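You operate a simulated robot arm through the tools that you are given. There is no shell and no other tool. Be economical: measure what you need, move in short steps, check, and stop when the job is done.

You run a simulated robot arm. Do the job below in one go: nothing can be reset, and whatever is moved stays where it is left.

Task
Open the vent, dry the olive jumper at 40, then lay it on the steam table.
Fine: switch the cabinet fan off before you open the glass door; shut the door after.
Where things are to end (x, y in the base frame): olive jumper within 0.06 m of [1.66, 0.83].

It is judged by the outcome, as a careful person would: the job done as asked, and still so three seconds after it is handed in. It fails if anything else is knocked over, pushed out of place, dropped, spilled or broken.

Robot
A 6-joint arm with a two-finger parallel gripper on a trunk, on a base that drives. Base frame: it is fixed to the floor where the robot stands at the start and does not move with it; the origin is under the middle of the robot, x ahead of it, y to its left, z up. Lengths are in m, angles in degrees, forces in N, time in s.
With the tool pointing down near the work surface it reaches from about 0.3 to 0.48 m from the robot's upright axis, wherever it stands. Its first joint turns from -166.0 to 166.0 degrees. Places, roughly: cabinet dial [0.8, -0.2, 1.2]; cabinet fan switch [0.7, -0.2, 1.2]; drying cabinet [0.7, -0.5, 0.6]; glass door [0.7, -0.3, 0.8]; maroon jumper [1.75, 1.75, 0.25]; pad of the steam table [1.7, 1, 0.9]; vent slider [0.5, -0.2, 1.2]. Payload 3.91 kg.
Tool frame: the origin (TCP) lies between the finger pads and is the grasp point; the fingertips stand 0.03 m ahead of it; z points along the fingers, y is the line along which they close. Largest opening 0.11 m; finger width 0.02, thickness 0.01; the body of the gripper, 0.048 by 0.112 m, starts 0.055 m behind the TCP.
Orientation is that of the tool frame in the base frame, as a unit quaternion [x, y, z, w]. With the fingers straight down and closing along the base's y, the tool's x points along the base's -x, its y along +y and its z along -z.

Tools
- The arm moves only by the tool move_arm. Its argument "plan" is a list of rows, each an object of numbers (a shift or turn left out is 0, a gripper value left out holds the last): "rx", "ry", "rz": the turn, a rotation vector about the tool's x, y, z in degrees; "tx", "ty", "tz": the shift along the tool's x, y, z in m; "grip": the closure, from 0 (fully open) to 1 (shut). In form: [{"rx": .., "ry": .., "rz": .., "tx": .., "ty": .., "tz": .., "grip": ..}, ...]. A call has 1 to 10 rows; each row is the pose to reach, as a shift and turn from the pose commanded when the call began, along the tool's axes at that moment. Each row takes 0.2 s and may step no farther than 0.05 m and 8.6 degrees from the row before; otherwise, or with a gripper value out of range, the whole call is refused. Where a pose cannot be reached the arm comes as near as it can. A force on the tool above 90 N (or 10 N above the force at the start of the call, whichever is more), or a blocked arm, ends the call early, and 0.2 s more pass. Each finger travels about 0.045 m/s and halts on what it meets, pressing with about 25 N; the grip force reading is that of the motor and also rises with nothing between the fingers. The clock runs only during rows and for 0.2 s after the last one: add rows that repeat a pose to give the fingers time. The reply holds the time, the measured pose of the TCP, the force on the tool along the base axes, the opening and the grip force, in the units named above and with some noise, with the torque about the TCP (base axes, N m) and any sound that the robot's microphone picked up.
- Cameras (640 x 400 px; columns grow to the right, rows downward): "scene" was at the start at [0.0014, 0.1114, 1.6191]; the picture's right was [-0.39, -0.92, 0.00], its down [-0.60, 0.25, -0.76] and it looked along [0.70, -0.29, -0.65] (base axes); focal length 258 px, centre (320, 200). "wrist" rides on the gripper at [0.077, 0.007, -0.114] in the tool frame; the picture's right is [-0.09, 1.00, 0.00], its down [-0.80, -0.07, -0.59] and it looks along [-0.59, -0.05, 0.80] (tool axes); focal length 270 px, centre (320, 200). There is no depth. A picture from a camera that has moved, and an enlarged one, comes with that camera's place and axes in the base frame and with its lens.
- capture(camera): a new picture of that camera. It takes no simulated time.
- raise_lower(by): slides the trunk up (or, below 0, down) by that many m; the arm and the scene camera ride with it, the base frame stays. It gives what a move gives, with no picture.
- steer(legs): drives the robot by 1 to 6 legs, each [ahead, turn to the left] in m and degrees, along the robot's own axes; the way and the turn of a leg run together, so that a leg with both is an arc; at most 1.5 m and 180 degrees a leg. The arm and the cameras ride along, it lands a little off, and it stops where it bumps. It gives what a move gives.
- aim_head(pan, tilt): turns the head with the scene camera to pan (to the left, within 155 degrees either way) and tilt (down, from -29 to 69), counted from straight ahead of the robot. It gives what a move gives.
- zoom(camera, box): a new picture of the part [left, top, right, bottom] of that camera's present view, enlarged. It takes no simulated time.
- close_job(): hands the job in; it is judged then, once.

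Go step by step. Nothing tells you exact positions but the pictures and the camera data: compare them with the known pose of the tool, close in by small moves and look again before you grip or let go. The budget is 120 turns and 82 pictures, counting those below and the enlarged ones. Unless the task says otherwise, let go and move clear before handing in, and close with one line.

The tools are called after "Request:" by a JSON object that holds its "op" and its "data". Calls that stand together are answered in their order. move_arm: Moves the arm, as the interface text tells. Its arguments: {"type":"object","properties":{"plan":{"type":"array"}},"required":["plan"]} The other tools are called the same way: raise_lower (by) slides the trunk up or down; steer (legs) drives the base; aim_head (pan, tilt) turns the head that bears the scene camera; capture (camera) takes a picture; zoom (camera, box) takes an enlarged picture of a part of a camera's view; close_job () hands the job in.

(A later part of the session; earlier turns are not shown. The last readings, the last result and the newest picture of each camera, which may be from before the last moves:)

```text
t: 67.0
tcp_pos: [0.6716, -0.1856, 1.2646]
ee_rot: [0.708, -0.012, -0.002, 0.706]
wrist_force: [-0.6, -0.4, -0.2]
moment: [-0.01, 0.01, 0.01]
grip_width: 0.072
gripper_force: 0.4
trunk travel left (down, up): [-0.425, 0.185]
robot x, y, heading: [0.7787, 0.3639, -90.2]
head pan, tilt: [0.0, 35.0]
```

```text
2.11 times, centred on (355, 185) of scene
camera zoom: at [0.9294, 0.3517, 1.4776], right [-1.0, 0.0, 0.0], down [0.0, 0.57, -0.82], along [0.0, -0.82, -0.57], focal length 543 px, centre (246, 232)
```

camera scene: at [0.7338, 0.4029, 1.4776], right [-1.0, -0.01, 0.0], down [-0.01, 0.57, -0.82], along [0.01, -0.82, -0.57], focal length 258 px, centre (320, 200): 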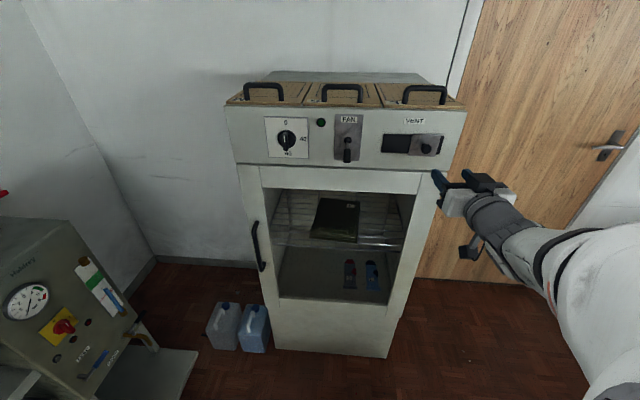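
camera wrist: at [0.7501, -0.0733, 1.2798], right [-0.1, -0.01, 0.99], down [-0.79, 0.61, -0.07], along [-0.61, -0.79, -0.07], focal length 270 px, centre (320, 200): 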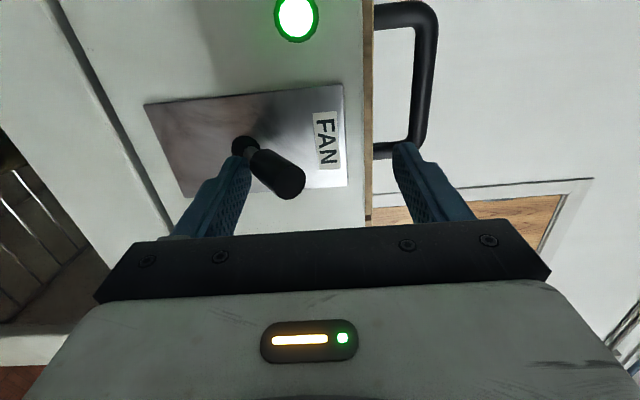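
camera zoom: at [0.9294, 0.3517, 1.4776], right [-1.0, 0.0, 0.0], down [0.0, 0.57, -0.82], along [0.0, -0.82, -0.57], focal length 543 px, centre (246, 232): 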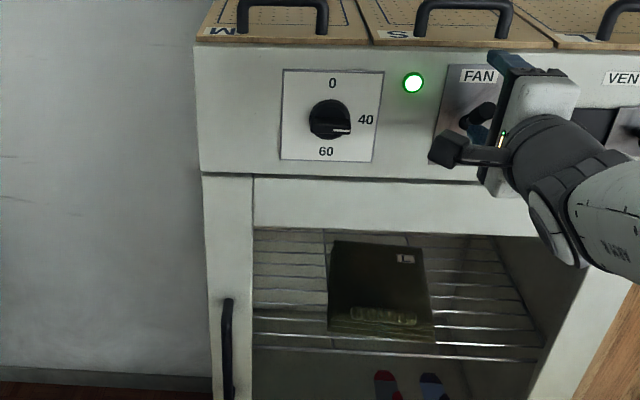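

Request:
{"op": "move_arm", "data": {"plan": [{"tz": 0}, {"tz": 0}, {"tz": 0}, {"tz": 0}, {"tz": 0}, {"tz": 0}, {"tz": 0}, {"tz": 0}, {"tz": 0}, {"tz": 0}]}}

Request:
{"op": "move_arm", "data": {"plan": [{"tz": 0}, {"tz": 0}, {"tz": 0}, {"tz": 0}, {"tz": 0}, {"tz": 0}, {"tz": 0}, {"tz": 0}, {"tz": 0}, {"tz": 0}]}}

Request:
{"op": "move_arm", "data": {"plan": [{"tz": 0}, {"tz": 0}, {"tz": 0}, {"tz": 0}, {"tz": 0}, {"tz": 0}, {"tz": 0}, {"tz": 0}, {"tz": 0}, {"tz": 0}]}}

Request:
{"op": "move_arm", "data": {"plan": [{"tz": 0}, {"tz": 0}, {"tz": 0}, {"tz": 0}, {"tz": 0}, {"tz": 0}, {"tz": 0}, {"tz": 0}, {"tz": 0}, {"tz": 0}]}}

Request:
{"op": "zoom", "data": {"camera": "scene", "box": [260, 90, 450, 280]}}

```text
t: 69.2
tcp_pos: [0.6712, -0.1864, 1.2644]
ee_rot: [0.707, -0.012, -0.002, 0.707]
wrist_force: [0.7, -0.1, -1.2]
moment: [0.01, -0.02, 0.0]
grip_width: 0.0719
gripper_force: 0.4
trunk travel left (down, up): [-0.425, 0.185]
robot x, y, heading: [0.7805, 0.3656, -90.1]
head pan, tilt: [0.0, 35.0]
```

```text
t: 71.4
tcp_pos: [0.6698, -0.1868, 1.2631]
ee_rot: [0.708, -0.012, -0.003, 0.706]
wrist_force: [-0.5, 0.4, -0.6]
moment: [0.03, 0.05, -0.04]
grip_width: 0.0719
gripper_force: 0.2
trunk travel left (down, up): [-0.425, 0.185]
robot x, y, heading: [0.7773, 0.3613, -89.9]
head pan, tilt: [0.0, 35.0]
```

```text
t: 73.6
tcp_pos: [0.6704, -0.1862, 1.2636]
ee_rot: [0.707, -0.013, -0.003, 0.707]
wrist_force: [0.6, -0.6, -1.4]
moment: [-0.01, 0.03, 0.01]
grip_width: 0.0716
gripper_force: 0.0
trunk travel left (down, up): [-0.425, 0.185]
robot x, y, heading: [0.7802, 0.363, -90.2]
head pan, tilt: [0.0, 35.0]
```

```text
t: 75.8
tcp_pos: [0.6703, -0.1864, 1.2638]
ee_rot: [0.708, -0.012, -0.002, 0.706]
wrist_force: [-0.3, 0.0, -1.1]
moment: [0.04, 0.01, 0.03]
grip_width: 0.0719
gripper_force: 0.7
trunk travel left (down, up): [-0.425, 0.185]
robot x, y, heading: [0.7803, 0.3665, -90.3]
head pan, tilt: [0.0, 35.0]
```

```text
2.11 times, centred on (355, 185) of scene
camera zoom: at [0.9294, 0.3518, 1.4776], right [-1.0, 0.0, 0.0], down [0.0, 0.57, -0.82], along [0.0, -0.82, -0.57], focal length 543 px, centre (246, 232)
```

zoom: 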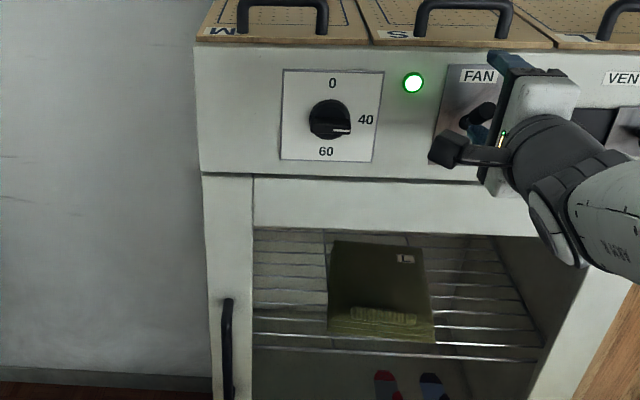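

The jumper is lightening as it dries. Waiting more.

Request:
{"op": "move_arm", "data": {"plan": [{"tz": 0}, {"tz": 0}, {"tz": 0}, {"tz": 0}, {"tz": 0}, {"tz": 0}, {"tz": 0}, {"tz": 0}, {"tz": 0}, {"tz": 0}]}}

Request:
{"op": "move_arm", "data": {"plan": [{"tz": 0}, {"tz": 0}, {"tz": 0}, {"tz": 0}, {"tz": 0}, {"tz": 0}, {"tz": 0}, {"tz": 0}, {"tz": 0}, {"tz": 0}]}}

Request:
{"op": "move_arm", "data": {"plan": [{"tz": 0}, {"tz": 0}, {"tz": 0}, {"tz": 0}, {"tz": 0}, {"tz": 0}, {"tz": 0}, {"tz": 0}, {"tz": 0}, {"tz": 0}]}}

Request:
{"op": "move_arm", "data": {"plan": [{"tz": 0}, {"tz": 0}, {"tz": 0}, {"tz": 0}, {"tz": 0}, {"tz": 0}, {"tz": 0}, {"tz": 0}, {"tz": 0}, {"tz": 0}]}}

Request:
{"op": "zoom", "data": {"camera": "scene", "box": [260, 90, 450, 280]}}

```text
t: 78.0
tcp_pos: [0.6716, -0.1868, 1.2641]
ee_rot: [0.707, -0.013, -0.003, 0.707]
wrist_force: [-0.4, -0.7, -0.7]
moment: [0.04, -0.01, 0.02]
grip_width: 0.0718
gripper_force: 0.9
trunk travel left (down, up): [-0.425, 0.185]
robot x, y, heading: [0.7833, 0.3642, -90.3]
head pan, tilt: [0.0, 35.0]
```

```text
t: 80.2
tcp_pos: [0.6713, -0.1855, 1.2639]
ee_rot: [0.708, -0.012, -0.003, 0.706]
wrist_force: [-0.5, -0.3, -1.0]
moment: [0.02, 0.01, 0.02]
grip_width: 0.0717
gripper_force: 0.6
trunk travel left (down, up): [-0.425, 0.185]
robot x, y, heading: [0.78, 0.3668, -90.0]
head pan, tilt: [0.0, 35.0]
```

```text
t: 82.4
tcp_pos: [0.671, -0.1852, 1.2648]
ee_rot: [0.708, -0.012, -0.002, 0.706]
wrist_force: [-0.5, -0.5, -0.5]
moment: [0.05, 0.0, 0.01]
grip_width: 0.0719
gripper_force: 0.3
trunk travel left (down, up): [-0.425, 0.185]
robot x, y, heading: [0.7761, 0.3606, -90.1]
head pan, tilt: [0.0, 35.0]
```

```text
t: 84.6
tcp_pos: [0.6698, -0.1872, 1.2638]
ee_rot: [0.708, -0.013, -0.002, 0.706]
wrist_force: [-0.6, 0.0, -0.6]
moment: [0.01, 0.03, -0.04]
grip_width: 0.072
gripper_force: 0.8
trunk travel left (down, up): [-0.425, 0.185]
robot x, y, heading: [0.7832, 0.365, -90.1]
head pan, tilt: [0.0, 35.0]
```

```text
2.11 times, centred on (355, 185) of scene
camera zoom: at [0.9294, 0.3518, 1.4776], right [-1.0, 0.0, 0.0], down [0.0, 0.57, -0.82], along [0.0, -0.82, -0.57], focal length 543 px, centre (246, 232)
```

zoom: 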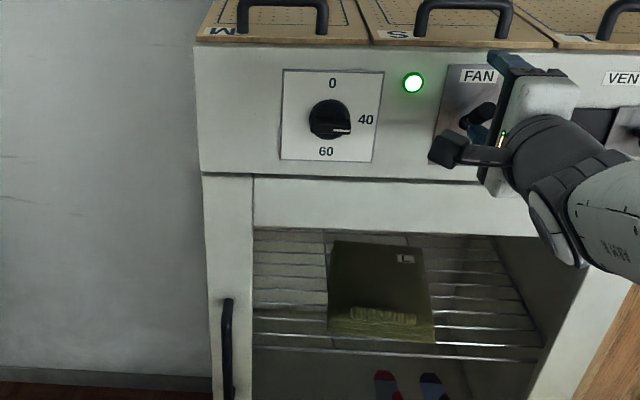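

Request:
{"op": "move_arm", "data": {"plan": [{"tz": 0}, {"tz": 0}, {"tz": 0}, {"tz": 0}, {"tz": 0}, {"tz": 0}, {"tz": 0}, {"tz": 0}, {"tz": 0}, {"tz": 0}]}}

Request:
{"op": "move_arm", "data": {"plan": [{"tz": 0}, {"tz": 0}, {"tz": 0}, {"tz": 0}, {"tz": 0}, {"tz": 0}, {"tz": 0}, {"tz": 0}, {"tz": 0}, {"tz": 0}]}}

Request:
{"op": "move_arm", "data": {"plan": [{"tz": 0}, {"tz": 0}, {"tz": 0}, {"tz": 0}, {"tz": 0}, {"tz": 0}, {"tz": 0}, {"tz": 0}, {"tz": 0}, {"tz": 0}]}}

Request:
{"op": "zoom", "data": {"camera": "scene", "box": [260, 90, 450, 280]}}

```text
t: 86.8
tcp_pos: [0.6713, -0.1854, 1.2635]
ee_rot: [0.708, -0.012, -0.001, 0.706]
wrist_force: [-0.4, -0.7, -1.5]
moment: [0.03, -0.02, -0.01]
grip_width: 0.0722
gripper_force: 0.7
trunk travel left (down, up): [-0.425, 0.185]
robot x, y, heading: [0.7795, 0.37, -90.0]
head pan, tilt: [0.0, 35.0]
```

```text
t: 89.0
tcp_pos: [0.6707, -0.1882, 1.2634]
ee_rot: [0.707, -0.012, -0.003, 0.707]
wrist_force: [0.3, 0.3, -0.9]
moment: [0.02, 0.02, 0.04]
grip_width: 0.0719
gripper_force: 0.1
trunk travel left (down, up): [-0.425, 0.185]
robot x, y, heading: [0.778, 0.3645, -90.1]
head pan, tilt: [0.0, 35.0]
```

```text
t: 91.2
tcp_pos: [0.6713, -0.1863, 1.2629]
ee_rot: [0.707, -0.013, -0.002, 0.707]
wrist_force: [-0.6, -0.3, -0.6]
moment: [0.03, 0.04, 0.0]
grip_width: 0.0718
gripper_force: 0.2
trunk travel left (down, up): [-0.425, 0.185]
robot x, y, heading: [0.7791, 0.3622, -90.0]
head pan, tilt: [0.0, 35.0]
```

```text
2.11 times, centred on (355, 185) of scene
camera zoom: at [0.9294, 0.3518, 1.4776], right [-1.0, 0.0, 0.0], down [0.0, 0.57, -0.82], along [0.0, -0.82, -0.57], focal length 543 px, centre (246, 232)
```

zoom: 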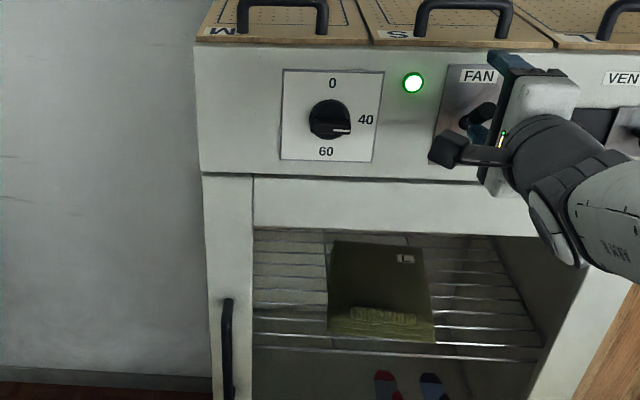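

Colour is stable, so it's dry. Switching the fan off by pushing the lever down.

Request:
{"op": "move_arm", "data": {"plan": [{"ty": -0.03}, {"ty": -0.05}, {"ty": -0.07}, {"ty": -0.085}, {"ty": -0.097}]}}

Request:
{"op": "capture", "data": {"camera": "wrist"}}

```text
t: 92.4
tcp_pos: [0.6717, -0.1855, 1.1713]
ee_rot: [0.705, -0.011, -0.002, 0.709]
wrist_force: [-1.8, -7.3, 20.3]
moment: [-0.24, -0.05, -0.07]
grip_width: 0.0815
gripper_force: 10.0
trunk travel left (down, up): [-0.425, 0.185]
robot x, y, heading: [0.7834, 0.364, -90.2]
head pan, tilt: [0.0, 35.0]
```

```text
41 pictures are left
camera wrist: at [0.7507, -0.0731, 1.1778], right [-0.1, 0.01, 0.99], down [-0.79, 0.61, -0.09], along [-0.61, -0.79, -0.06], focal length 270 px, centre (320, 200)
```

wrist: 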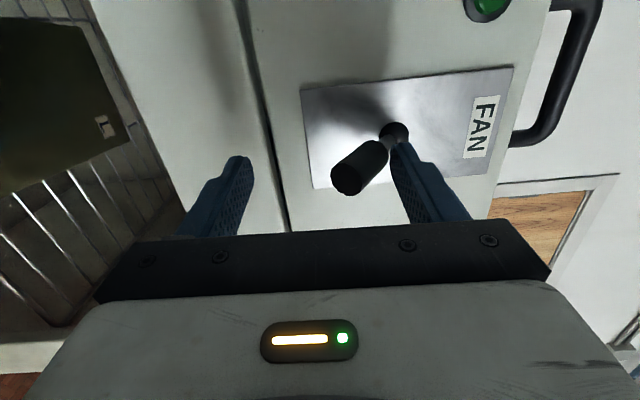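

Fan is off (lamp dark). Backing away and rolling the gripper for the vertical handle, camera on top.

Request:
{"op": "move_arm", "data": {"plan": [{"ty": 0.014}, {"ty": 0.014, "tz": -0.04}, {"ty": 0.014, "tz": -0.08}, {"ty": 0.014, "tz": -0.1}]}}

Request:
{"op": "move_arm", "data": {"plan": [{"rz": 8.5}, {"rz": 17}, {"rz": 25.5}, {"rz": 34}, {"rz": 42.5}, {"rz": 51}, {"rz": 59.5}, {"rz": 68}, {"rz": 76.5}, {"rz": 85}]}}

Request:
{"op": "steer", "data": {"legs": [[-0.33, 0], [0.23, 60], [0.23, -60]]}}

Request:
{"op": "raise_lower", "data": {"by": -0.3}}

Request:
{"op": "capture", "data": {"camera": "scene"}}

Request:
{"op": "capture", "data": {"camera": "wrist"}}

```text
t: 93.4
tcp_pos: [0.668, -0.0962, 1.1918]
ee_rot: [0.708, -0.012, -0.002, 0.706]
wrist_force: [-0.5, -0.1, 0.1]
moment: [0.02, -0.01, 0.0]
grip_width: 0.0714
gripper_force: 0.1
out of reach, approached as far as the arm can: row 4
trunk travel left (down, up): [-0.425, 0.185]
robot x, y, heading: [0.7807, 0.3665, -90.0]
head pan, tilt: [0.0, 35.0]
```

```text
t: 95.6
tcp_pos: [0.6678, -0.0968, 1.1923]
ee_rot: [0.514, -0.487, 0.477, 0.521]
wrist_force: [-0.4, -0.1, 0.4]
moment: [-0.02, -0.02, -0.01]
grip_width: 0.0714
gripper_force: 0.1
trunk travel left (down, up): [-0.425, 0.185]
robot x, y, heading: [0.7794, 0.3593, -90.3]
head pan, tilt: [0.0, 35.0]
```

```text
t: 102.0
tcp_pos: [1.0817, -0.0459, 1.1926]
ee_rot: [0.611, -0.357, 0.582, 0.4]
wrist_force: [-0.2, 0.1, -0.1]
moment: [0.02, 0.01, -0.01]
grip_width: 0.0715
gripper_force: 0.0
trunk travel left (down, up): [-0.425, 0.185]
robot x, y, heading: [0.9791, 0.414, -57.5]
head pan, tilt: [0.0, 35.0]
stopped in leg 3: the robot was blocked; the commanded pose is now the measured one
```

```text
t: 105.0
tcp_pos: [1.0817, -0.0464, 0.8919]
ee_rot: [0.612, -0.357, 0.582, 0.399]
wrist_force: [0.5, 0.0, 0.2]
moment: [0.03, -0.02, 0.01]
grip_width: 0.0714
gripper_force: 0.2
trunk travel left (down, up): [-0.125, 0.485]
robot x, y, heading: [0.9767, 0.4165, -57.2]
head pan, tilt: [0.0, 35.0]
```

```text
40 pictures are left
camera scene: at [1.1087, 0.4858, 1.1776], right [-0.84, -0.54, 0.0], down [-0.31, 0.48, -0.82], along [0.44, -0.69, -0.57], focal length 258 px, centre (320, 200)
```

scene: 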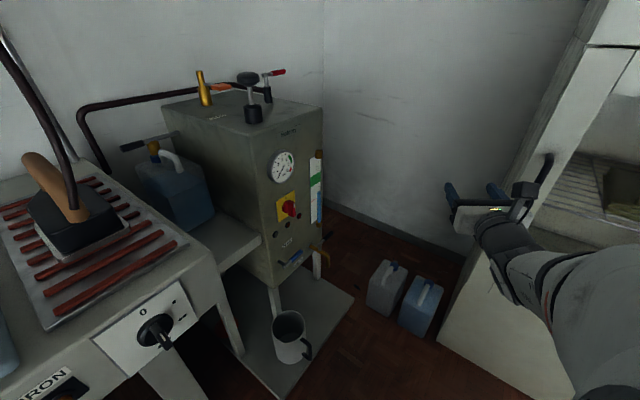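

```text
39 pictures are left
camera wrist: at [1.0326, 0.0571, 0.9686], right [-0.9, -0.43, -0.02], down [-0.24, 0.55, -0.8], along [0.35, -0.72, -0.6], focal length 270 px, centre (320, 200)
```

wrist: 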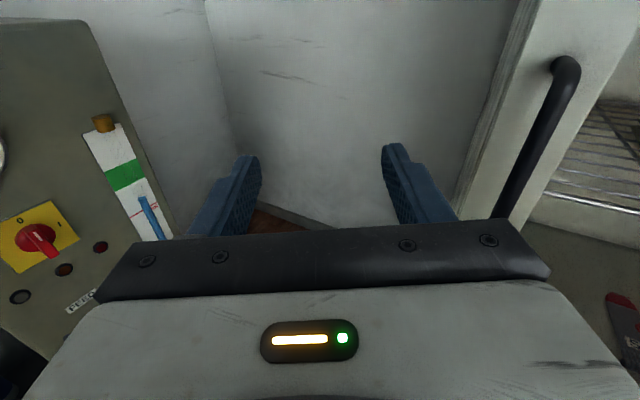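

The base bumped near the steam-table corner. Nothing seems displaced. I'll back up, turn, and approach the handle from a slightly angled heading.

Request:
{"op": "steer", "data": {"legs": [[-0.1, 0], [0, -23], [0.06, 0]]}}

Request:
{"op": "aim_head", "data": {"pan": -5, "tilt": 35}}

Request:
{"op": "capture", "data": {"camera": "scene"}}

Request:
{"op": "capture", "data": {"camera": "wrist"}}

```text
t: 108.0
tcp_pos: [0.8491, -0.0257, 0.8915]
ee_rot: [0.529, -0.471, 0.491, 0.507]
wrist_force: [-0.2, -0.5, -0.4]
moment: [-0.01, -0.02, 0.01]
grip_width: 0.0715
gripper_force: 0.1
trunk travel left (down, up): [-0.125, 0.485]
robot x, y, heading: [0.9303, 0.4387, -80.0]
head pan, tilt: [0.0, 35.0]
```

```text
t: 108.6
tcp_pos: [0.8491, -0.0258, 0.8915]
ee_rot: [0.528, -0.472, 0.49, 0.507]
wrist_force: [-0.8, 1.2, -0.9]
moment: [0.02, -0.03, 0.02]
grip_width: 0.0713
gripper_force: 0.0
trunk travel left (down, up): [-0.125, 0.485]
robot x, y, heading: [0.9332, 0.4355, -80.1]
head pan, tilt: [-5.0, 35.0]
```

```text
38 pictures are left
camera scene: at [1.0733, 0.4532, 1.1776], right [-1.0, -0.09, 0.0], down [-0.05, 0.57, -0.82], along [0.07, -0.82, -0.57], focal length 258 px, centre (320, 200)
```

scene: 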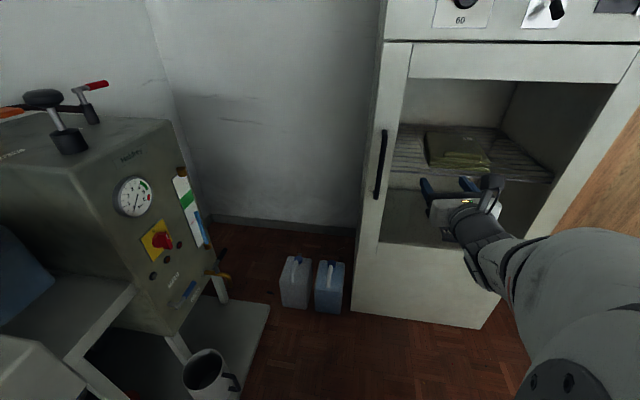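

```text
37 pictures are left
camera wrist: at [0.8441, 0.0885, 0.9686], right [-1.0, -0.04, -0.02], down [-0.01, 0.6, -0.8], along [0.04, -0.8, -0.6], focal length 270 px, centre (320, 200)
```

wrist: 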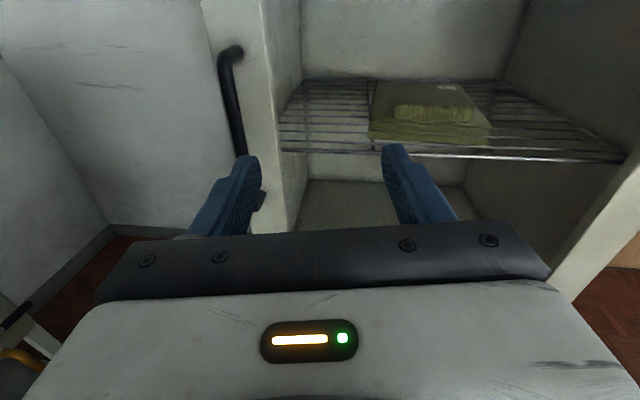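

Request:
{"op": "move_arm", "data": {"plan": [{"ty": -0.035, "tx": -0.015, "rz": 2}, {"ty": -0.07, "tx": -0.03, "rz": 4.2}, {"ty": -0.103, "tx": -0.043, "rz": 4.2}]}}

Request:
{"op": "steer", "data": {"legs": [[0.07, 0]]}}

Request:
{"op": "capture", "data": {"camera": "wrist"}}

Request:
{"op": "zoom", "data": {"camera": "scene", "box": [330, 100, 510, 220]}}

```text
t: 109.4
tcp_pos: [0.9177, -0.0542, 0.8813]
ee_rot: [0.511, -0.491, 0.509, 0.488]
wrist_force: [-0.7, -0.1, 0.4]
moment: [0.0, 0.01, -0.01]
grip_width: 0.0716
gripper_force: 0.1
out of reach, approached as far as the arm can: row 1, 2, 3
trunk travel left (down, up): [-0.125, 0.485]
robot x, y, heading: [0.9308, 0.4428, -80.1]
head pan, tilt: [-5.0, 35.0]
```

```text
t: 110.4
tcp_pos: [0.929, -0.122, 0.881]
ee_rot: [0.511, -0.492, 0.509, 0.488]
wrist_force: [-0.1, 0.8, -0.4]
moment: [-0.01, -0.01, 0.0]
grip_width: 0.0715
gripper_force: 0.1
trunk travel left (down, up): [-0.125, 0.485]
robot x, y, heading: [0.9447, 0.3721, -79.9]
head pan, tilt: [-5.0, 35.0]
```

```text
36 pictures are left
camera wrist: at [0.9177, -0.008, 0.9578], right [-1.0, -0.04, -0.09], down [0.05, 0.6, -0.8], along [0.09, -0.8, -0.6], focal length 270 px, centre (320, 200)
```

wrist: 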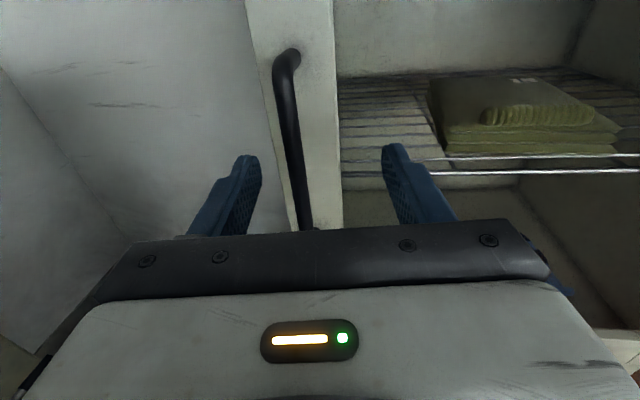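

```text
3.33 times, centred on (420, 160) of scene
camera zoom: at [1.0855, 0.3841, 1.1776], right [-1.0, -0.09, 0.0], down [-0.05, 0.57, -0.82], along [0.07, -0.82, -0.57], focal length 860 px, centre (-13, 333)
```

zoom: 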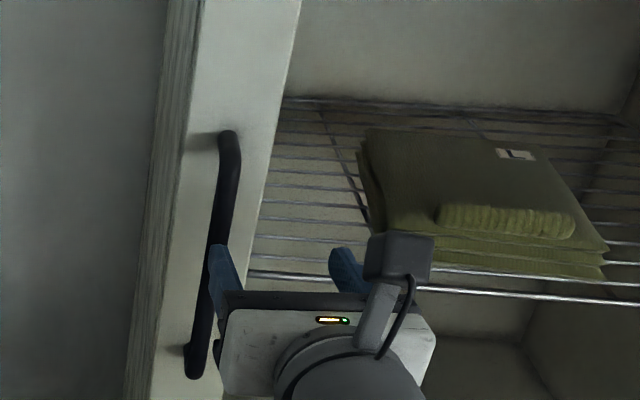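

Request:
{"op": "steer", "data": {"legs": [[0, 1.3], [0.085, 0]]}}

Request:
{"op": "capture", "data": {"camera": "wrist"}}

```text
t: 111.9
tcp_pos: [0.9578, -0.2059, 0.8808]
ee_rot: [0.517, -0.484, 0.516, 0.482]
wrist_force: [-0.2, 0.1, 0.4]
moment: [-0.02, -0.01, -0.02]
grip_width: 0.0717
gripper_force: 0.0
trunk travel left (down, up): [-0.125, 0.485]
robot x, y, heading: [0.9626, 0.2896, -78.8]
head pan, tilt: [-5.0, 35.0]
```

```text
34 pictures are left
camera wrist: at [0.9431, -0.0923, 0.9578], right [-0.99, -0.06, -0.09], down [0.03, 0.6, -0.8], along [0.1, -0.8, -0.6], focal length 270 px, centre (320, 200)
```

wrist: 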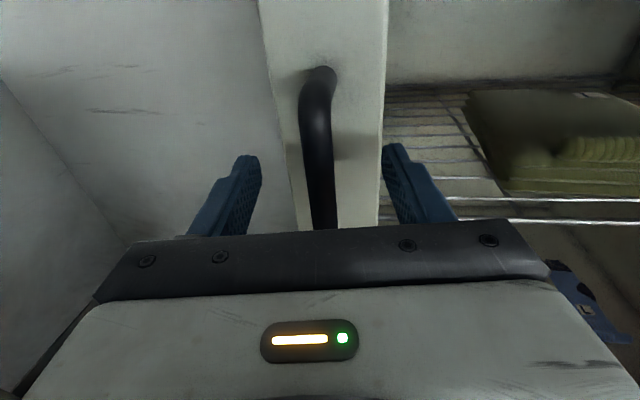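

Request:
{"op": "move_arm", "data": {"plan": [{"grip": 0.8}, {"grip": 1}, {"grip": 1}, {"grip": 1}, {"grip": 1}, {"grip": 1}, {"grip": 1}]}}

Request:
{"op": "steer", "data": {"legs": [[-0.1, 0]]}}

Request:
{"op": "capture", "data": {"camera": "scene"}}

```text
t: 113.5
tcp_pos: [0.9568, -0.2062, 0.8816]
ee_rot: [0.516, -0.486, 0.514, 0.483]
wrist_force: [-2.6, -0.2, -0.1]
moment: [0.03, 0.02, -0.03]
grip_width: 0.0156
gripper_force: 45.3
trunk travel left (down, up): [-0.125, 0.485]
robot x, y, heading: [0.9614, 0.289, -78.7]
head pan, tilt: [-5.0, 35.0]
```

```text
t: 114.6
tcp_pos: [0.9471, -0.1084, 0.88]
ee_rot: [0.525, -0.477, 0.515, 0.481]
wrist_force: [79.6, 13.7, -3.9]
moment: [-0.67, -0.58, 1.19]
grip_width: 0.016
gripper_force: 44.6
trunk travel left (down, up): [-0.125, 0.485]
robot x, y, heading: [0.9408, 0.3859, -78.8]
head pan, tilt: [-5.0, 35.0]
```

```text
33 pictures are left
camera scene: at [1.0899, 0.401, 1.1766], right [-0.99, -0.11, 0.01], down [-0.07, 0.57, -0.82], along [0.08, -0.81, -0.57], focal length 258 px, centre (320, 200)
```

scene: 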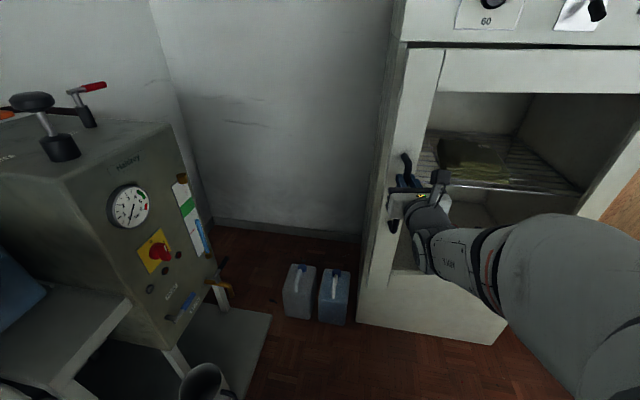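

Request:
{"op": "steer", "data": {"legs": [[-0.1, 0]]}}

```text
t: 115.8
tcp_pos: [0.9218, -0.0114, 0.8812]
ee_rot: [0.521, -0.481, 0.516, 0.48]
wrist_force: [-1.7, -0.7, 3.2]
moment: [0.31, -0.07, -0.25]
grip_width: 0.0158
gripper_force: 45.4
trunk travel left (down, up): [-0.125, 0.485]
robot x, y, heading: [0.9197, 0.4819, -78.9]
head pan, tilt: [-5.0, 35.0]
```

Door is about 20° open. I'll release the handle, then push the door wider from its free edge.

Request:
{"op": "move_arm", "data": {"plan": [{"grip": 0.4}, {"grip": 0.4}, {"grip": 0.4}, {"grip": 0.4}, {"grip": 0.4}]}}

Request:
{"op": "steer", "data": {"legs": [[-0.13, 0]]}}

Request:
{"op": "capture", "data": {"camera": "scene"}}

```text
t: 117.0
tcp_pos: [0.9223, -0.0109, 0.8802]
ee_rot: [0.521, -0.481, 0.516, 0.481]
wrist_force: [-0.8, 0.6, -0.3]
moment: [0.0, -0.01, -0.02]
grip_width: 0.0663
gripper_force: 0.1
trunk travel left (down, up): [-0.125, 0.485]
robot x, y, heading: [0.92, 0.4809, -78.5]
head pan, tilt: [-5.0, 35.0]
```

```text
t: 118.2
tcp_pos: [0.8969, 0.1168, 0.8797]
ee_rot: [0.521, -0.481, 0.516, 0.48]
wrist_force: [-0.2, 0.0, -0.8]
moment: [-0.01, 0.0, -0.02]
grip_width: 0.066
gripper_force: 0.1
trunk travel left (down, up): [-0.125, 0.485]
robot x, y, heading: [0.8942, 0.6105, -78.7]
head pan, tilt: [-5.0, 35.0]
```

```text
32 pictures are left
camera scene: at [1.0379, 0.6261, 1.1776], right [-0.99, -0.11, 0.0], down [-0.06, 0.57, -0.82], along [0.09, -0.81, -0.57], focal length 258 px, centre (320, 200)
```

scene: 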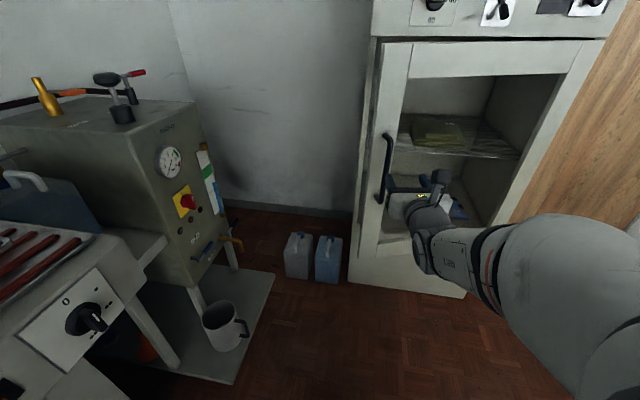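

Request:
{"op": "move_arm", "data": {"plan": [{"grip": 1}, {"grip": 1}, {"grip": 1}, {"grip": 1}]}}

Request:
{"op": "steer", "data": {"legs": [[0, 17], [0.16, 0]]}}

Request:
{"op": "steer", "data": {"legs": [[0, -17]]}}

Request:
{"op": "capture", "data": {"camera": "scene"}}

```text
t: 119.2
tcp_pos: [0.8976, 0.1175, 0.8796]
ee_rot: [0.521, -0.481, 0.516, 0.48]
wrist_force: [0.3, -1.4, -0.1]
moment: [0.01, 0.03, -0.01]
grip_width: 0.0
gripper_force: 22.0
trunk travel left (down, up): [-0.125, 0.485]
robot x, y, heading: [0.8958, 0.6117, -78.9]
head pan, tilt: [-5.0, 35.0]
```

```text
t: 121.6
tcp_pos: [1.1158, -0.0042, 0.8806]
ee_rot: [0.587, -0.399, 0.58, 0.399]
wrist_force: [-0.3, -0.8, 0.1]
moment: [0.0, -0.01, 0.0]
grip_width: 0.0
gripper_force: 24.6
trunk travel left (down, up): [-0.125, 0.485]
robot x, y, heading: [0.9701, 0.4649, -62.2]
head pan, tilt: [-5.0, 35.0]
```

```text
t: 123.0
tcp_pos: [0.9696, -0.0254, 0.8808]
ee_rot: [0.52, -0.483, 0.514, 0.482]
wrist_force: [0.2, 0.7, -0.8]
moment: [-0.02, -0.01, 0.02]
grip_width: 0.0
gripper_force: 24.9
trunk travel left (down, up): [-0.125, 0.485]
robot x, y, heading: [0.9691, 0.4654, -79.1]
head pan, tilt: [-5.0, 35.0]
```

```text
31 pictures are left
camera scene: at [1.1114, 0.483, 1.1776], right [-0.99, -0.1, 0.0], down [-0.06, 0.57, -0.82], along [0.09, -0.81, -0.57], focal length 258 px, centre (320, 200)
```

scene: 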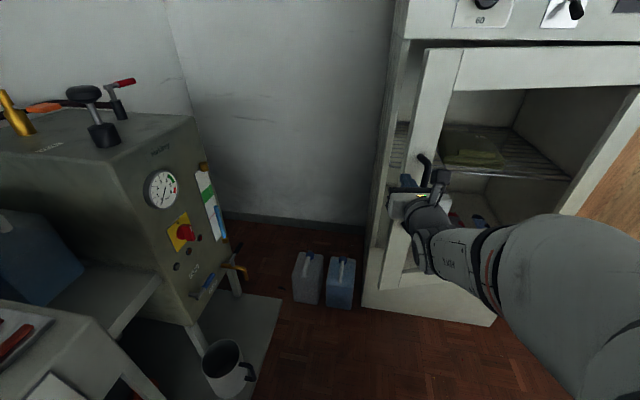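

Request:
{"op": "steer", "data": {"legs": [[0, 10]]}}

Request:
{"op": "move_arm", "data": {"plan": [{"tz": 0.04}, {"tz": 0.08}, {"tz": 0.11}]}}

Request:
{"op": "capture", "data": {"camera": "wrist"}}

```text
t: 124.1
tcp_pos: [1.0572, -0.0183, 0.8812]
ee_rot: [0.561, -0.434, 0.555, 0.434]
wrist_force: [-1.0, 0.6, -0.3]
moment: [-0.01, -0.01, 0.03]
grip_width: 0.0002
gripper_force: 24.8
trunk travel left (down, up): [-0.125, 0.485]
robot x, y, heading: [0.9719, 0.4658, -69.6]
head pan, tilt: [-5.0, 35.0]
```

```text
t: 124.9
tcp_pos: [1.0695, -0.126, 0.8826]
ee_rot: [0.565, -0.432, 0.557, 0.43]
wrist_force: [0.5, -0.4, 0.6]
moment: [0.01, 0.0, -0.01]
grip_width: 0.0002
gripper_force: 24.7
out of reach, approached as far as the arm can: row 1, 2, 3
trunk travel left (down, up): [-0.125, 0.485]
robot x, y, heading: [0.9669, 0.4666, -69.3]
head pan, tilt: [-5.0, 35.0]
```

```text
30 pictures are left
camera wrist: at [1.0343, -0.0178, 0.96], right [-0.96, -0.26, -0.08], down [-0.09, 0.6, -0.8], along [0.25, -0.76, -0.6], focal length 270 px, centre (320, 200)
```

wrist: 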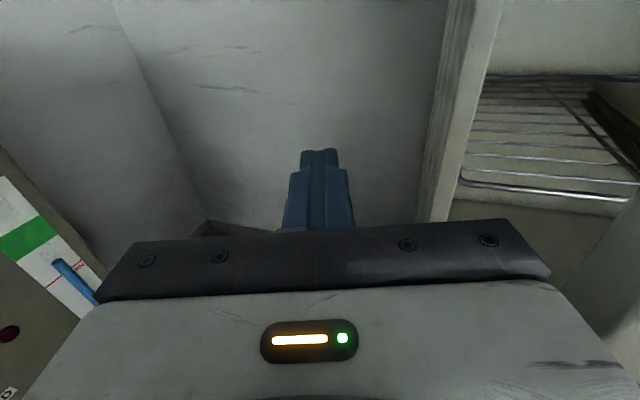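

Request:
{"op": "steer", "data": {"legs": [[0, -28]]}}

Request:
{"op": "capture", "data": {"camera": "scene"}}

```text
t: 125.9
tcp_pos: [1.0414, -0.1304, 0.8819]
ee_rot: [0.556, -0.442, 0.547, 0.443]
wrist_force: [36.4, 8.0, 3.6]
moment: [0.32, -0.59, -2.09]
grip_width: 0.0001
gripper_force: 25.3
trunk travel left (down, up): [-0.125, 0.485]
robot x, y, heading: [0.9699, 0.4649, -72.3]
head pan, tilt: [-5.0, 35.0]
stopped in leg 1: the force on the tool passed its limit (the readings are from after the stop); the commanded pose is now the measured one
```

```text
29 pictures are left
camera scene: at [1.1139, 0.4974, 1.1771], right [-0.98, -0.22, 0.0], down [-0.13, 0.56, -0.82], along [0.18, -0.8, -0.57], focal length 258 px, centre (320, 200)
```

scene: 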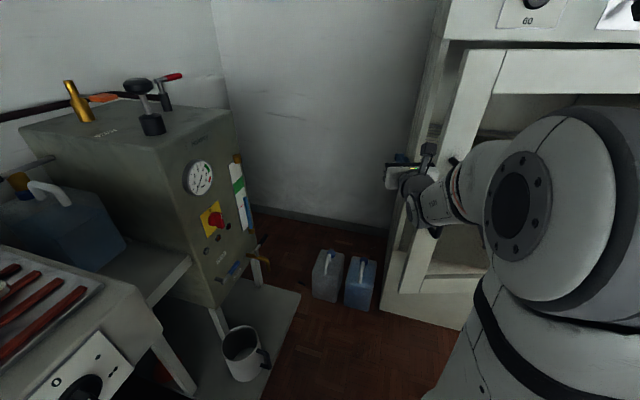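

The hand is wedged on the door's end face with poor leverage. I'll retreat and pull the handle further from the hinge side instead.

Request:
{"op": "steer", "data": {"legs": [[0, 5], [-0.22, 0]]}}

Request:
{"op": "move_arm", "data": {"plan": [{"tz": -0.04, "grip": 0.4}, {"tz": -0.08}, {"tz": -0.11}, {"tz": -0.11}]}}

Request:
{"op": "steer", "data": {"legs": [[0, -85]]}}

```text
t: 128.1
tcp_pos: [1.0033, 0.079, 0.8817]
ee_rot: [0.573, -0.42, 0.565, 0.419]
wrist_force: [0.0, 0.6, 0.3]
moment: [0.0, -0.01, 0.0]
grip_width: 0.0
gripper_force: 24.8
trunk travel left (down, up): [-0.125, 0.485]
robot x, y, heading: [0.8867, 0.6688, -67.3]
head pan, tilt: [-5.0, 35.0]
```

```text
t: 129.1
tcp_pos: [0.9697, 0.1848, 0.8831]
ee_rot: [0.574, -0.42, 0.565, 0.418]
wrist_force: [0.0, 0.0, 0.6]
moment: [-0.01, -0.02, -0.02]
grip_width: 0.0659
gripper_force: 0.0
trunk travel left (down, up): [-0.125, 0.485]
robot x, y, heading: [0.8908, 0.6646, -67.4]
head pan, tilt: [-5.0, 35.0]
```

```text
t: 133.1
tcp_pos: [0.4136, 0.54, 0.8819]
ee_rot: [-0.14, 0.697, -0.134, -0.69]
wrist_force: [0.4, 0.0, 0.1]
moment: [-0.04, -0.03, 0.0]
grip_width: 0.066
gripper_force: 0.2
trunk travel left (down, up): [-0.125, 0.485]
robot x, y, heading: [0.8837, 0.6745, -152.0]
head pan, tilt: [-5.0, 35.0]
```

Request:
{"op": "steer", "data": {"legs": [[0, 6], [0.21, 0], [0, 86]]}}

Request:
{"op": "aim_head", "data": {"pan": -10, "tilt": 35}}

Request:
{"op": "capture", "data": {"camera": "wrist"}}

```text
t: 138.9
tcp_pos: [0.867, 0.0942, 0.8826]
ee_rot: [0.601, -0.38, 0.592, 0.379]
wrist_force: [0.3, 0.0, 0.4]
moment: [0.01, -0.01, 0.02]
grip_width: 0.0661
gripper_force: 0.0
trunk travel left (down, up): [-0.125, 0.485]
robot x, y, heading: [0.717, 0.5601, -59.6]
head pan, tilt: [-5.0, 35.0]
```

```text
t: 139.6
tcp_pos: [0.8693, 0.0931, 0.8822]
ee_rot: [0.601, -0.38, 0.592, 0.38]
wrist_force: [-0.1, 0.3, 0.0]
moment: [0.02, 0.0, 0.02]
grip_width: 0.0662
gripper_force: 0.0
trunk travel left (down, up): [-0.125, 0.485]
robot x, y, heading: [0.7176, 0.5606, -59.6]
head pan, tilt: [-10.0, 35.0]
```

```text
28 pictures are left
camera wrist: at [0.8149, 0.1937, 0.9603], right [-0.9, -0.42, -0.08], down [-0.2, 0.57, -0.8], along [0.38, -0.7, -0.6], focal length 270 px, centre (320, 200)
```

wrist: 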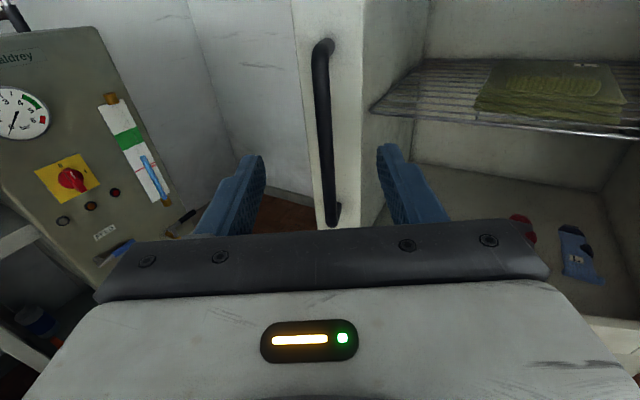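

Request:
{"op": "steer", "data": {"legs": [[0.112, 0]]}}

Request:
{"op": "move_arm", "data": {"plan": [{"grip": 0.7}, {"grip": 1}, {"grip": 1}, {"grip": 1}, {"grip": 1}, {"grip": 1}, {"grip": 1}]}}

```text
t: 140.8
tcp_pos: [0.9251, -0.0033, 0.8829]
ee_rot: [0.6, -0.38, 0.593, 0.379]
wrist_force: [0.3, 0.1, -1.0]
moment: [0.05, 0.0, 0.03]
grip_width: 0.066
gripper_force: 0.1
trunk travel left (down, up): [-0.125, 0.485]
robot x, y, heading: [0.773, 0.4631, -59.8]
head pan, tilt: [-10.0, 35.0]
```

```text
t: 142.4
tcp_pos: [0.9241, -0.004, 0.8828]
ee_rot: [0.6, -0.38, 0.593, 0.379]
wrist_force: [-0.2, 0.2, 0.0]
moment: [-0.02, 0.05, 0.0]
grip_width: 0.0003
gripper_force: 24.6
trunk travel left (down, up): [-0.125, 0.485]
robot x, y, heading: [0.7706, 0.4639, -59.7]
head pan, tilt: [-10.0, 35.0]
```

Request:
{"op": "capture", "data": {"camera": "wrist"}}

Request:
{"op": "capture", "data": {"camera": "scene"}}

```text
27 pictures are left
camera wrist: at [0.8715, 0.0969, 0.9603], right [-0.9, -0.42, -0.08], down [-0.2, 0.57, -0.8], along [0.38, -0.7, -0.6], focal length 270 px, centre (320, 200)
```

wrist: 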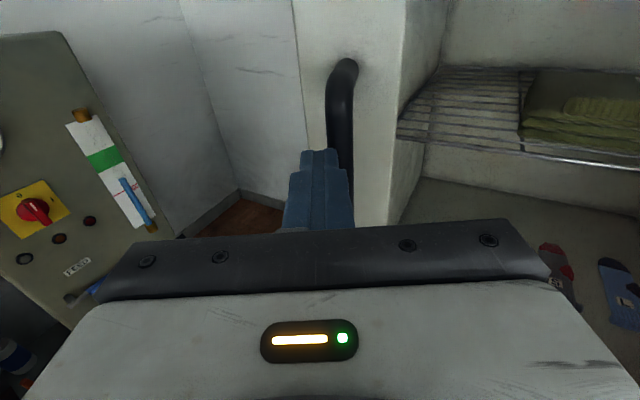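

```text
26 pictures are left
camera scene: at [0.8953, 0.522, 1.1776], right [-0.94, -0.35, 0.0], down [-0.2, 0.54, -0.82], along [0.28, -0.77, -0.57], focal length 258 px, centre (320, 200)
```

scene: 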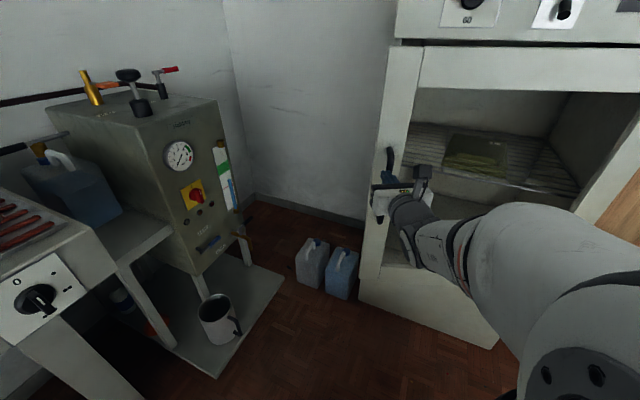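

Request:
{"op": "move_arm", "data": {"plan": [{"grip": 0.35}, {"grip": 0.35}, {"grip": 0.35}, {"grip": 0.35}, {"grip": 0.35, "ty": 0.011}]}}

Request:
{"op": "steer", "data": {"legs": [[0.042, 0]]}}

Request:
{"op": "move_arm", "data": {"plan": [{"grip": 0.7}, {"grip": 1}, {"grip": 1}, {"grip": 1}, {"grip": 1}, {"grip": 1}, {"grip": 1}]}}

```text
t: 143.6
tcp_pos: [0.9148, -0.0082, 0.8832]
ee_rot: [0.601, -0.379, 0.592, 0.379]
wrist_force: [0.0, 0.5, -0.2]
moment: [0.02, 0.02, -0.01]
grip_width: 0.0716
gripper_force: 0.0
trunk travel left (down, up): [-0.125, 0.485]
robot x, y, heading: [0.7713, 0.4647, -60.2]
head pan, tilt: [-10.0, 35.0]
```

```text
t: 144.5
tcp_pos: [0.9357, -0.0442, 0.8827]
ee_rot: [0.601, -0.38, 0.592, 0.379]
wrist_force: [0.0, -0.5, -0.3]
moment: [0.05, 0.0, -0.02]
grip_width: 0.0714
gripper_force: 0.1
trunk travel left (down, up): [-0.125, 0.485]
robot x, y, heading: [0.7961, 0.4259, -59.7]
head pan, tilt: [-10.0, 35.0]
```

```text
t: 146.1
tcp_pos: [0.9292, -0.0472, 0.8826]
ee_rot: [0.598, -0.383, 0.593, 0.379]
wrist_force: [-55.4, -18.5, 3.6]
moment: [1.2, 0.66, -0.08]
grip_width: 0.0158
gripper_force: 44.4
trunk travel left (down, up): [-0.125, 0.485]
robot x, y, heading: [0.7931, 0.4273, -59.9]
head pan, tilt: [-10.0, 35.0]
```

Request:
{"op": "move_arm", "data": {"plan": [{"ty": 0.007}, {"ty": 0.007}]}}

Request:
{"op": "steer", "data": {"legs": [[-0.099, 1.86], [-0.0963, 0]]}}

```text
t: 146.7
tcp_pos: [0.9303, -0.0466, 0.8829]
ee_rot: [0.6, -0.379, 0.593, 0.38]
wrist_force: [-2.9, -1.0, -1.7]
moment: [-0.95, -1.04, 0.09]
grip_width: 0.0158
gripper_force: 45.2
trunk travel left (down, up): [-0.125, 0.485]
robot x, y, heading: [0.7944, 0.4287, -59.7]
head pan, tilt: [-10.0, 35.0]
```

```text
t: 148.6
tcp_pos: [0.8394, 0.1229, 0.8824]
ee_rot: [0.606, -0.371, 0.598, 0.371]
wrist_force: [-0.3, -1.1, 0.0]
moment: [0.07, -0.26, -0.06]
grip_width: 0.0158
gripper_force: 44.7
trunk travel left (down, up): [-0.125, 0.485]
robot x, y, heading: [0.6914, 0.5984, -57.8]
head pan, tilt: [-10.0, 35.0]
```

Excellent; no side force. Continuing the opening.

Request:
{"op": "steer", "data": {"legs": [[-0.0905, -2.04], [-0.0796, -4.45]]}}

Request:
{"op": "steer", "data": {"legs": [[-0.0615, -7.0]]}}

Request:
{"op": "capture", "data": {"camera": "scene"}}

```text
t: 150.3
tcp_pos: [0.701, 0.2554, 0.8839]
ee_rot: [0.583, -0.407, 0.576, 0.404]
wrist_force: [-12.5, -19.5, 2.1]
moment: [0.01, 0.15, -0.19]
grip_width: 0.0159
gripper_force: 45.2
trunk travel left (down, up): [-0.125, 0.485]
robot x, y, heading: [0.6011, 0.7423, -63.9]
head pan, tilt: [-10.0, 35.0]
```

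```text
t: 151.3
tcp_pos: [0.6172, 0.3025, 0.8829]
ee_rot: [0.556, -0.442, 0.55, 0.44]
wrist_force: [-8.9, -19.6, 1.0]
moment: [-0.41, 0.04, -0.24]
grip_width: 0.0158
gripper_force: 45.2
trunk travel left (down, up): [-0.125, 0.485]
robot x, y, heading: [0.587, 0.7932, -70.7]
head pan, tilt: [-10.0, 35.0]
```

```text
25 pictures are left
camera scene: at [0.7147, 0.829, 1.1778], right [-0.99, -0.16, 0.0], down [-0.09, 0.57, -0.82], along [0.13, -0.81, -0.58], focal length 258 px, centre (320, 200)
```

scene: 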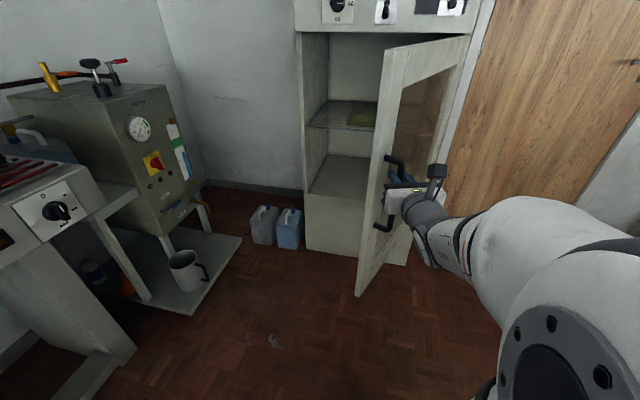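

Door is about 66° open. I'll release, go round to its inner side and push it wider.

Request:
{"op": "move_arm", "data": {"plan": [{"grip": 0.4}, {"grip": 0.4}, {"grip": 0.4}, {"grip": 0.4}, {"grip": 0.4}]}}

Request:
{"op": "steer", "data": {"legs": [[-0.12, 0], [0, 66], [0.36, -30], [0, -40]]}}

Request:
{"op": "move_arm", "data": {"plan": [{"grip": 1}, {"grip": 1}, {"grip": 1}, {"grip": 1}]}}

Request:
{"op": "capture", "data": {"camera": "scene"}}

```text
t: 152.5
tcp_pos: [0.6176, 0.3044, 0.8837]
ee_rot: [0.556, -0.441, 0.55, 0.44]
wrist_force: [-0.1, -0.7, 0.5]
moment: [-0.01, 0.02, -0.01]
grip_width: 0.0661
gripper_force: 0.2
trunk travel left (down, up): [-0.125, 0.485]
robot x, y, heading: [0.5856, 0.794, -70.8]
head pan, tilt: [-10.0, 35.0]
```

```text
t: 160.4
tcp_pos: [0.8752, 0.2895, 0.8831]
ee_rot: [0.538, -0.463, 0.533, 0.462]
wrist_force: [0.1, 0.0, -0.3]
moment: [0.03, 0.03, -0.02]
grip_width: 0.066
gripper_force: 0.0
trunk travel left (down, up): [-0.125, 0.485]
robot x, y, heading: [0.8892, 0.7853, -74.7]
head pan, tilt: [-10.0, 35.0]
```

```text
t: 161.4
tcp_pos: [0.8743, 0.2895, 0.8832]
ee_rot: [0.538, -0.463, 0.532, 0.462]
wrist_force: [-0.3, -0.1, 0.1]
moment: [-0.01, 0.0, 0.01]
grip_width: 0.0002
gripper_force: 22.2
trunk travel left (down, up): [-0.125, 0.485]
robot x, y, heading: [0.8929, 0.7829, -74.6]
head pan, tilt: [-10.0, 35.0]
```

```text
24 pictures are left
camera scene: at [1.0219, 0.8102, 1.1776], right [-1.0, -0.09, 0.0], down [-0.05, 0.57, -0.82], along [0.07, -0.82, -0.57], focal length 258 px, centre (320, 200)
```

scene: 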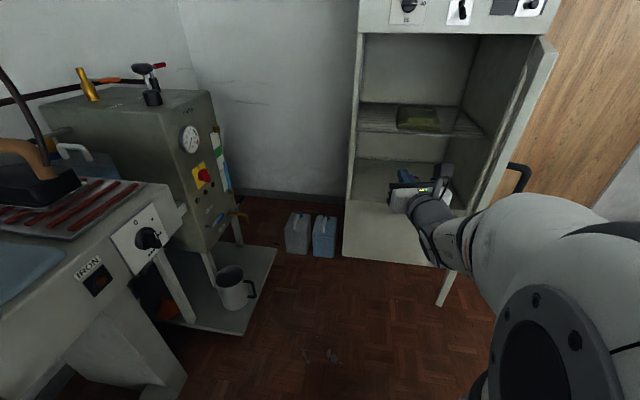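

Request:
{"op": "steer", "data": {"legs": [[0.15, 0], [0, -45]]}}

Request:
{"op": "capture", "data": {"camera": "scene"}}

```text
t: 164.9
tcp_pos: [0.5667, 0.3006, 0.884]
ee_rot: [-0.32, 0.635, -0.313, -0.63]
wrist_force: [0.6, 0.4, 0.5]
moment: [-0.03, 0.02, -0.02]
grip_width: 0.0001
gripper_force: 24.7
trunk travel left (down, up): [-0.125, 0.485]
robot x, y, heading: [0.9252, 0.6417, -119.6]
head pan, tilt: [-10.0, 35.0]
```

```text
23 pictures are left
camera scene: at [1.0387, 0.566, 1.1776], right [-0.77, 0.64, 0.0], down [0.37, 0.44, -0.82], along [-0.52, -0.63, -0.57], focal length 258 px, centre (320, 200)
```

scene: 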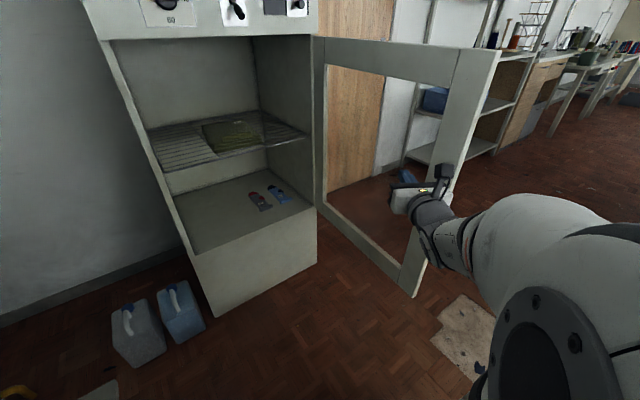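

Request:
{"op": "steer", "data": {"legs": [[0, -12], [0.14, 0]]}}

Request:
{"op": "capture", "data": {"camera": "scene"}}

```text
t: 167.0
tcp_pos: [0.4088, 0.28, 0.8846]
ee_rot: [-0.25, 0.665, -0.245, -0.66]
wrist_force: [0.2, 0.0, 0.7]
moment: [0.0, 0.03, 0.01]
grip_width: 0.0002
gripper_force: 24.8
trunk travel left (down, up): [-0.125, 0.485]
robot x, y, heading: [0.8355, 0.535, -131.2]
head pan, tilt: [-10.0, 35.0]
```

```text
22 pictures are left
camera scene: at [0.9278, 0.4391, 1.1776], right [-0.62, 0.78, 0.0], down [0.45, 0.36, -0.82], along [-0.64, -0.51, -0.57], focal length 258 px, centre (320, 200)
```

scene: 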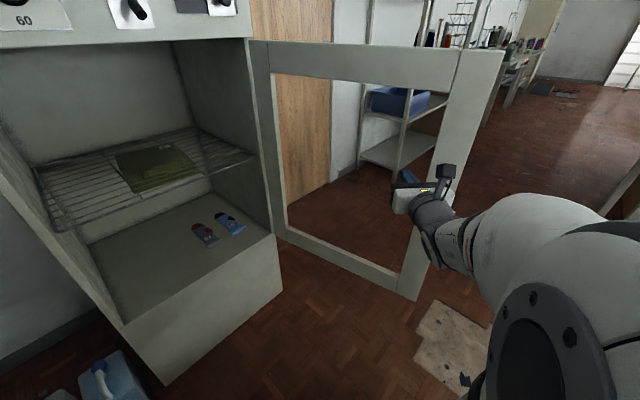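

Door is now about 95–100° open. Next I back off and face the cabinet to look at the jumper.

Request:
{"op": "steer", "data": {"legs": [[-0.12, 0], [0, 46], [0.1, 0]]}}

Request:
{"op": "capture", "data": {"camera": "wrist"}}

Request:
{"op": "zoom", "data": {"camera": "scene", "box": [300, 60, 520, 220]}}

```text
t: 171.0
tcp_pos: [0.8105, 0.0425, 0.8819]
ee_rot: [-0.49, 0.513, -0.484, -0.511]
wrist_force: [0.4, 0.1, 0.2]
moment: [0.02, 0.01, 0.02]
grip_width: 0.0
gripper_force: 24.9
trunk travel left (down, up): [-0.125, 0.485]
robot x, y, heading: [0.9205, 0.5248, -85.9]
head pan, tilt: [-10.0, 35.0]
```

```text
21 pictures are left
camera wrist: at [0.8098, 0.1565, 0.9613], right [-1.0, 0.05, -0.08], down [0.1, 0.6, -0.8], along [0.01, -0.8, -0.6], focal length 270 px, centre (320, 200)
```

wrist: 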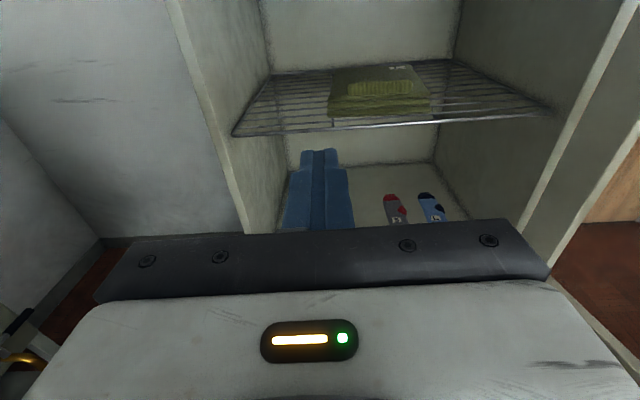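

```text
2.50 times, centred on (410, 140) of scene
camera zoom: at [1.0549, 0.5246, 1.1776], right [-0.99, 0.1, 0.0], down [0.06, 0.57, -0.82], along [-0.08, -0.82, -0.57], focal length 645 px, centre (95, 350)
```

zoom: 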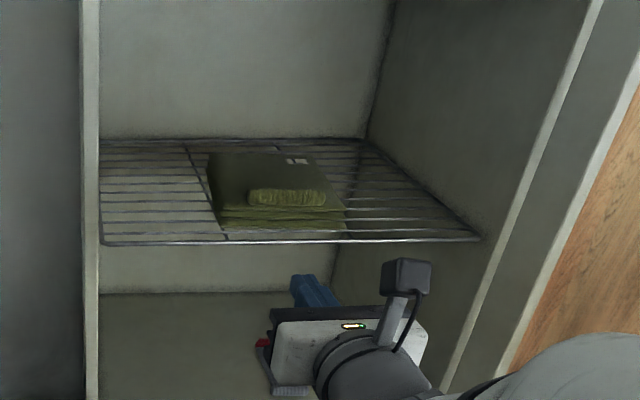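

Request:
{"op": "zoom", "data": {"camera": "wrist", "box": [300, 40, 460, 150]}}

```text
3.64 times, centred on (380, 95) of wrist
camera zoom: at [0.8098, 0.1565, 0.9613], right [-1.0, 0.05, -0.08], down [0.1, 0.6, -0.8], along [0.01, -0.8, -0.6], focal length 983 px, centre (102, 582)
```

zoom: 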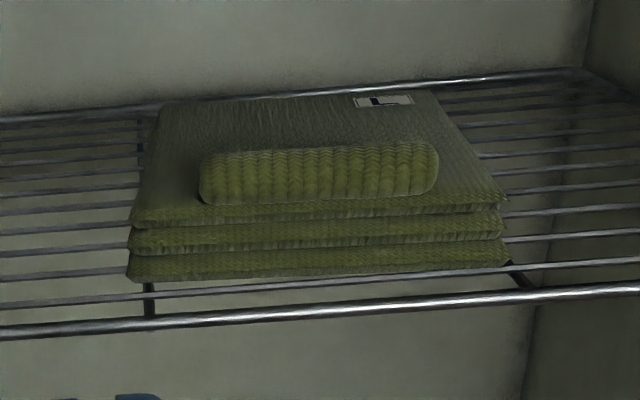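

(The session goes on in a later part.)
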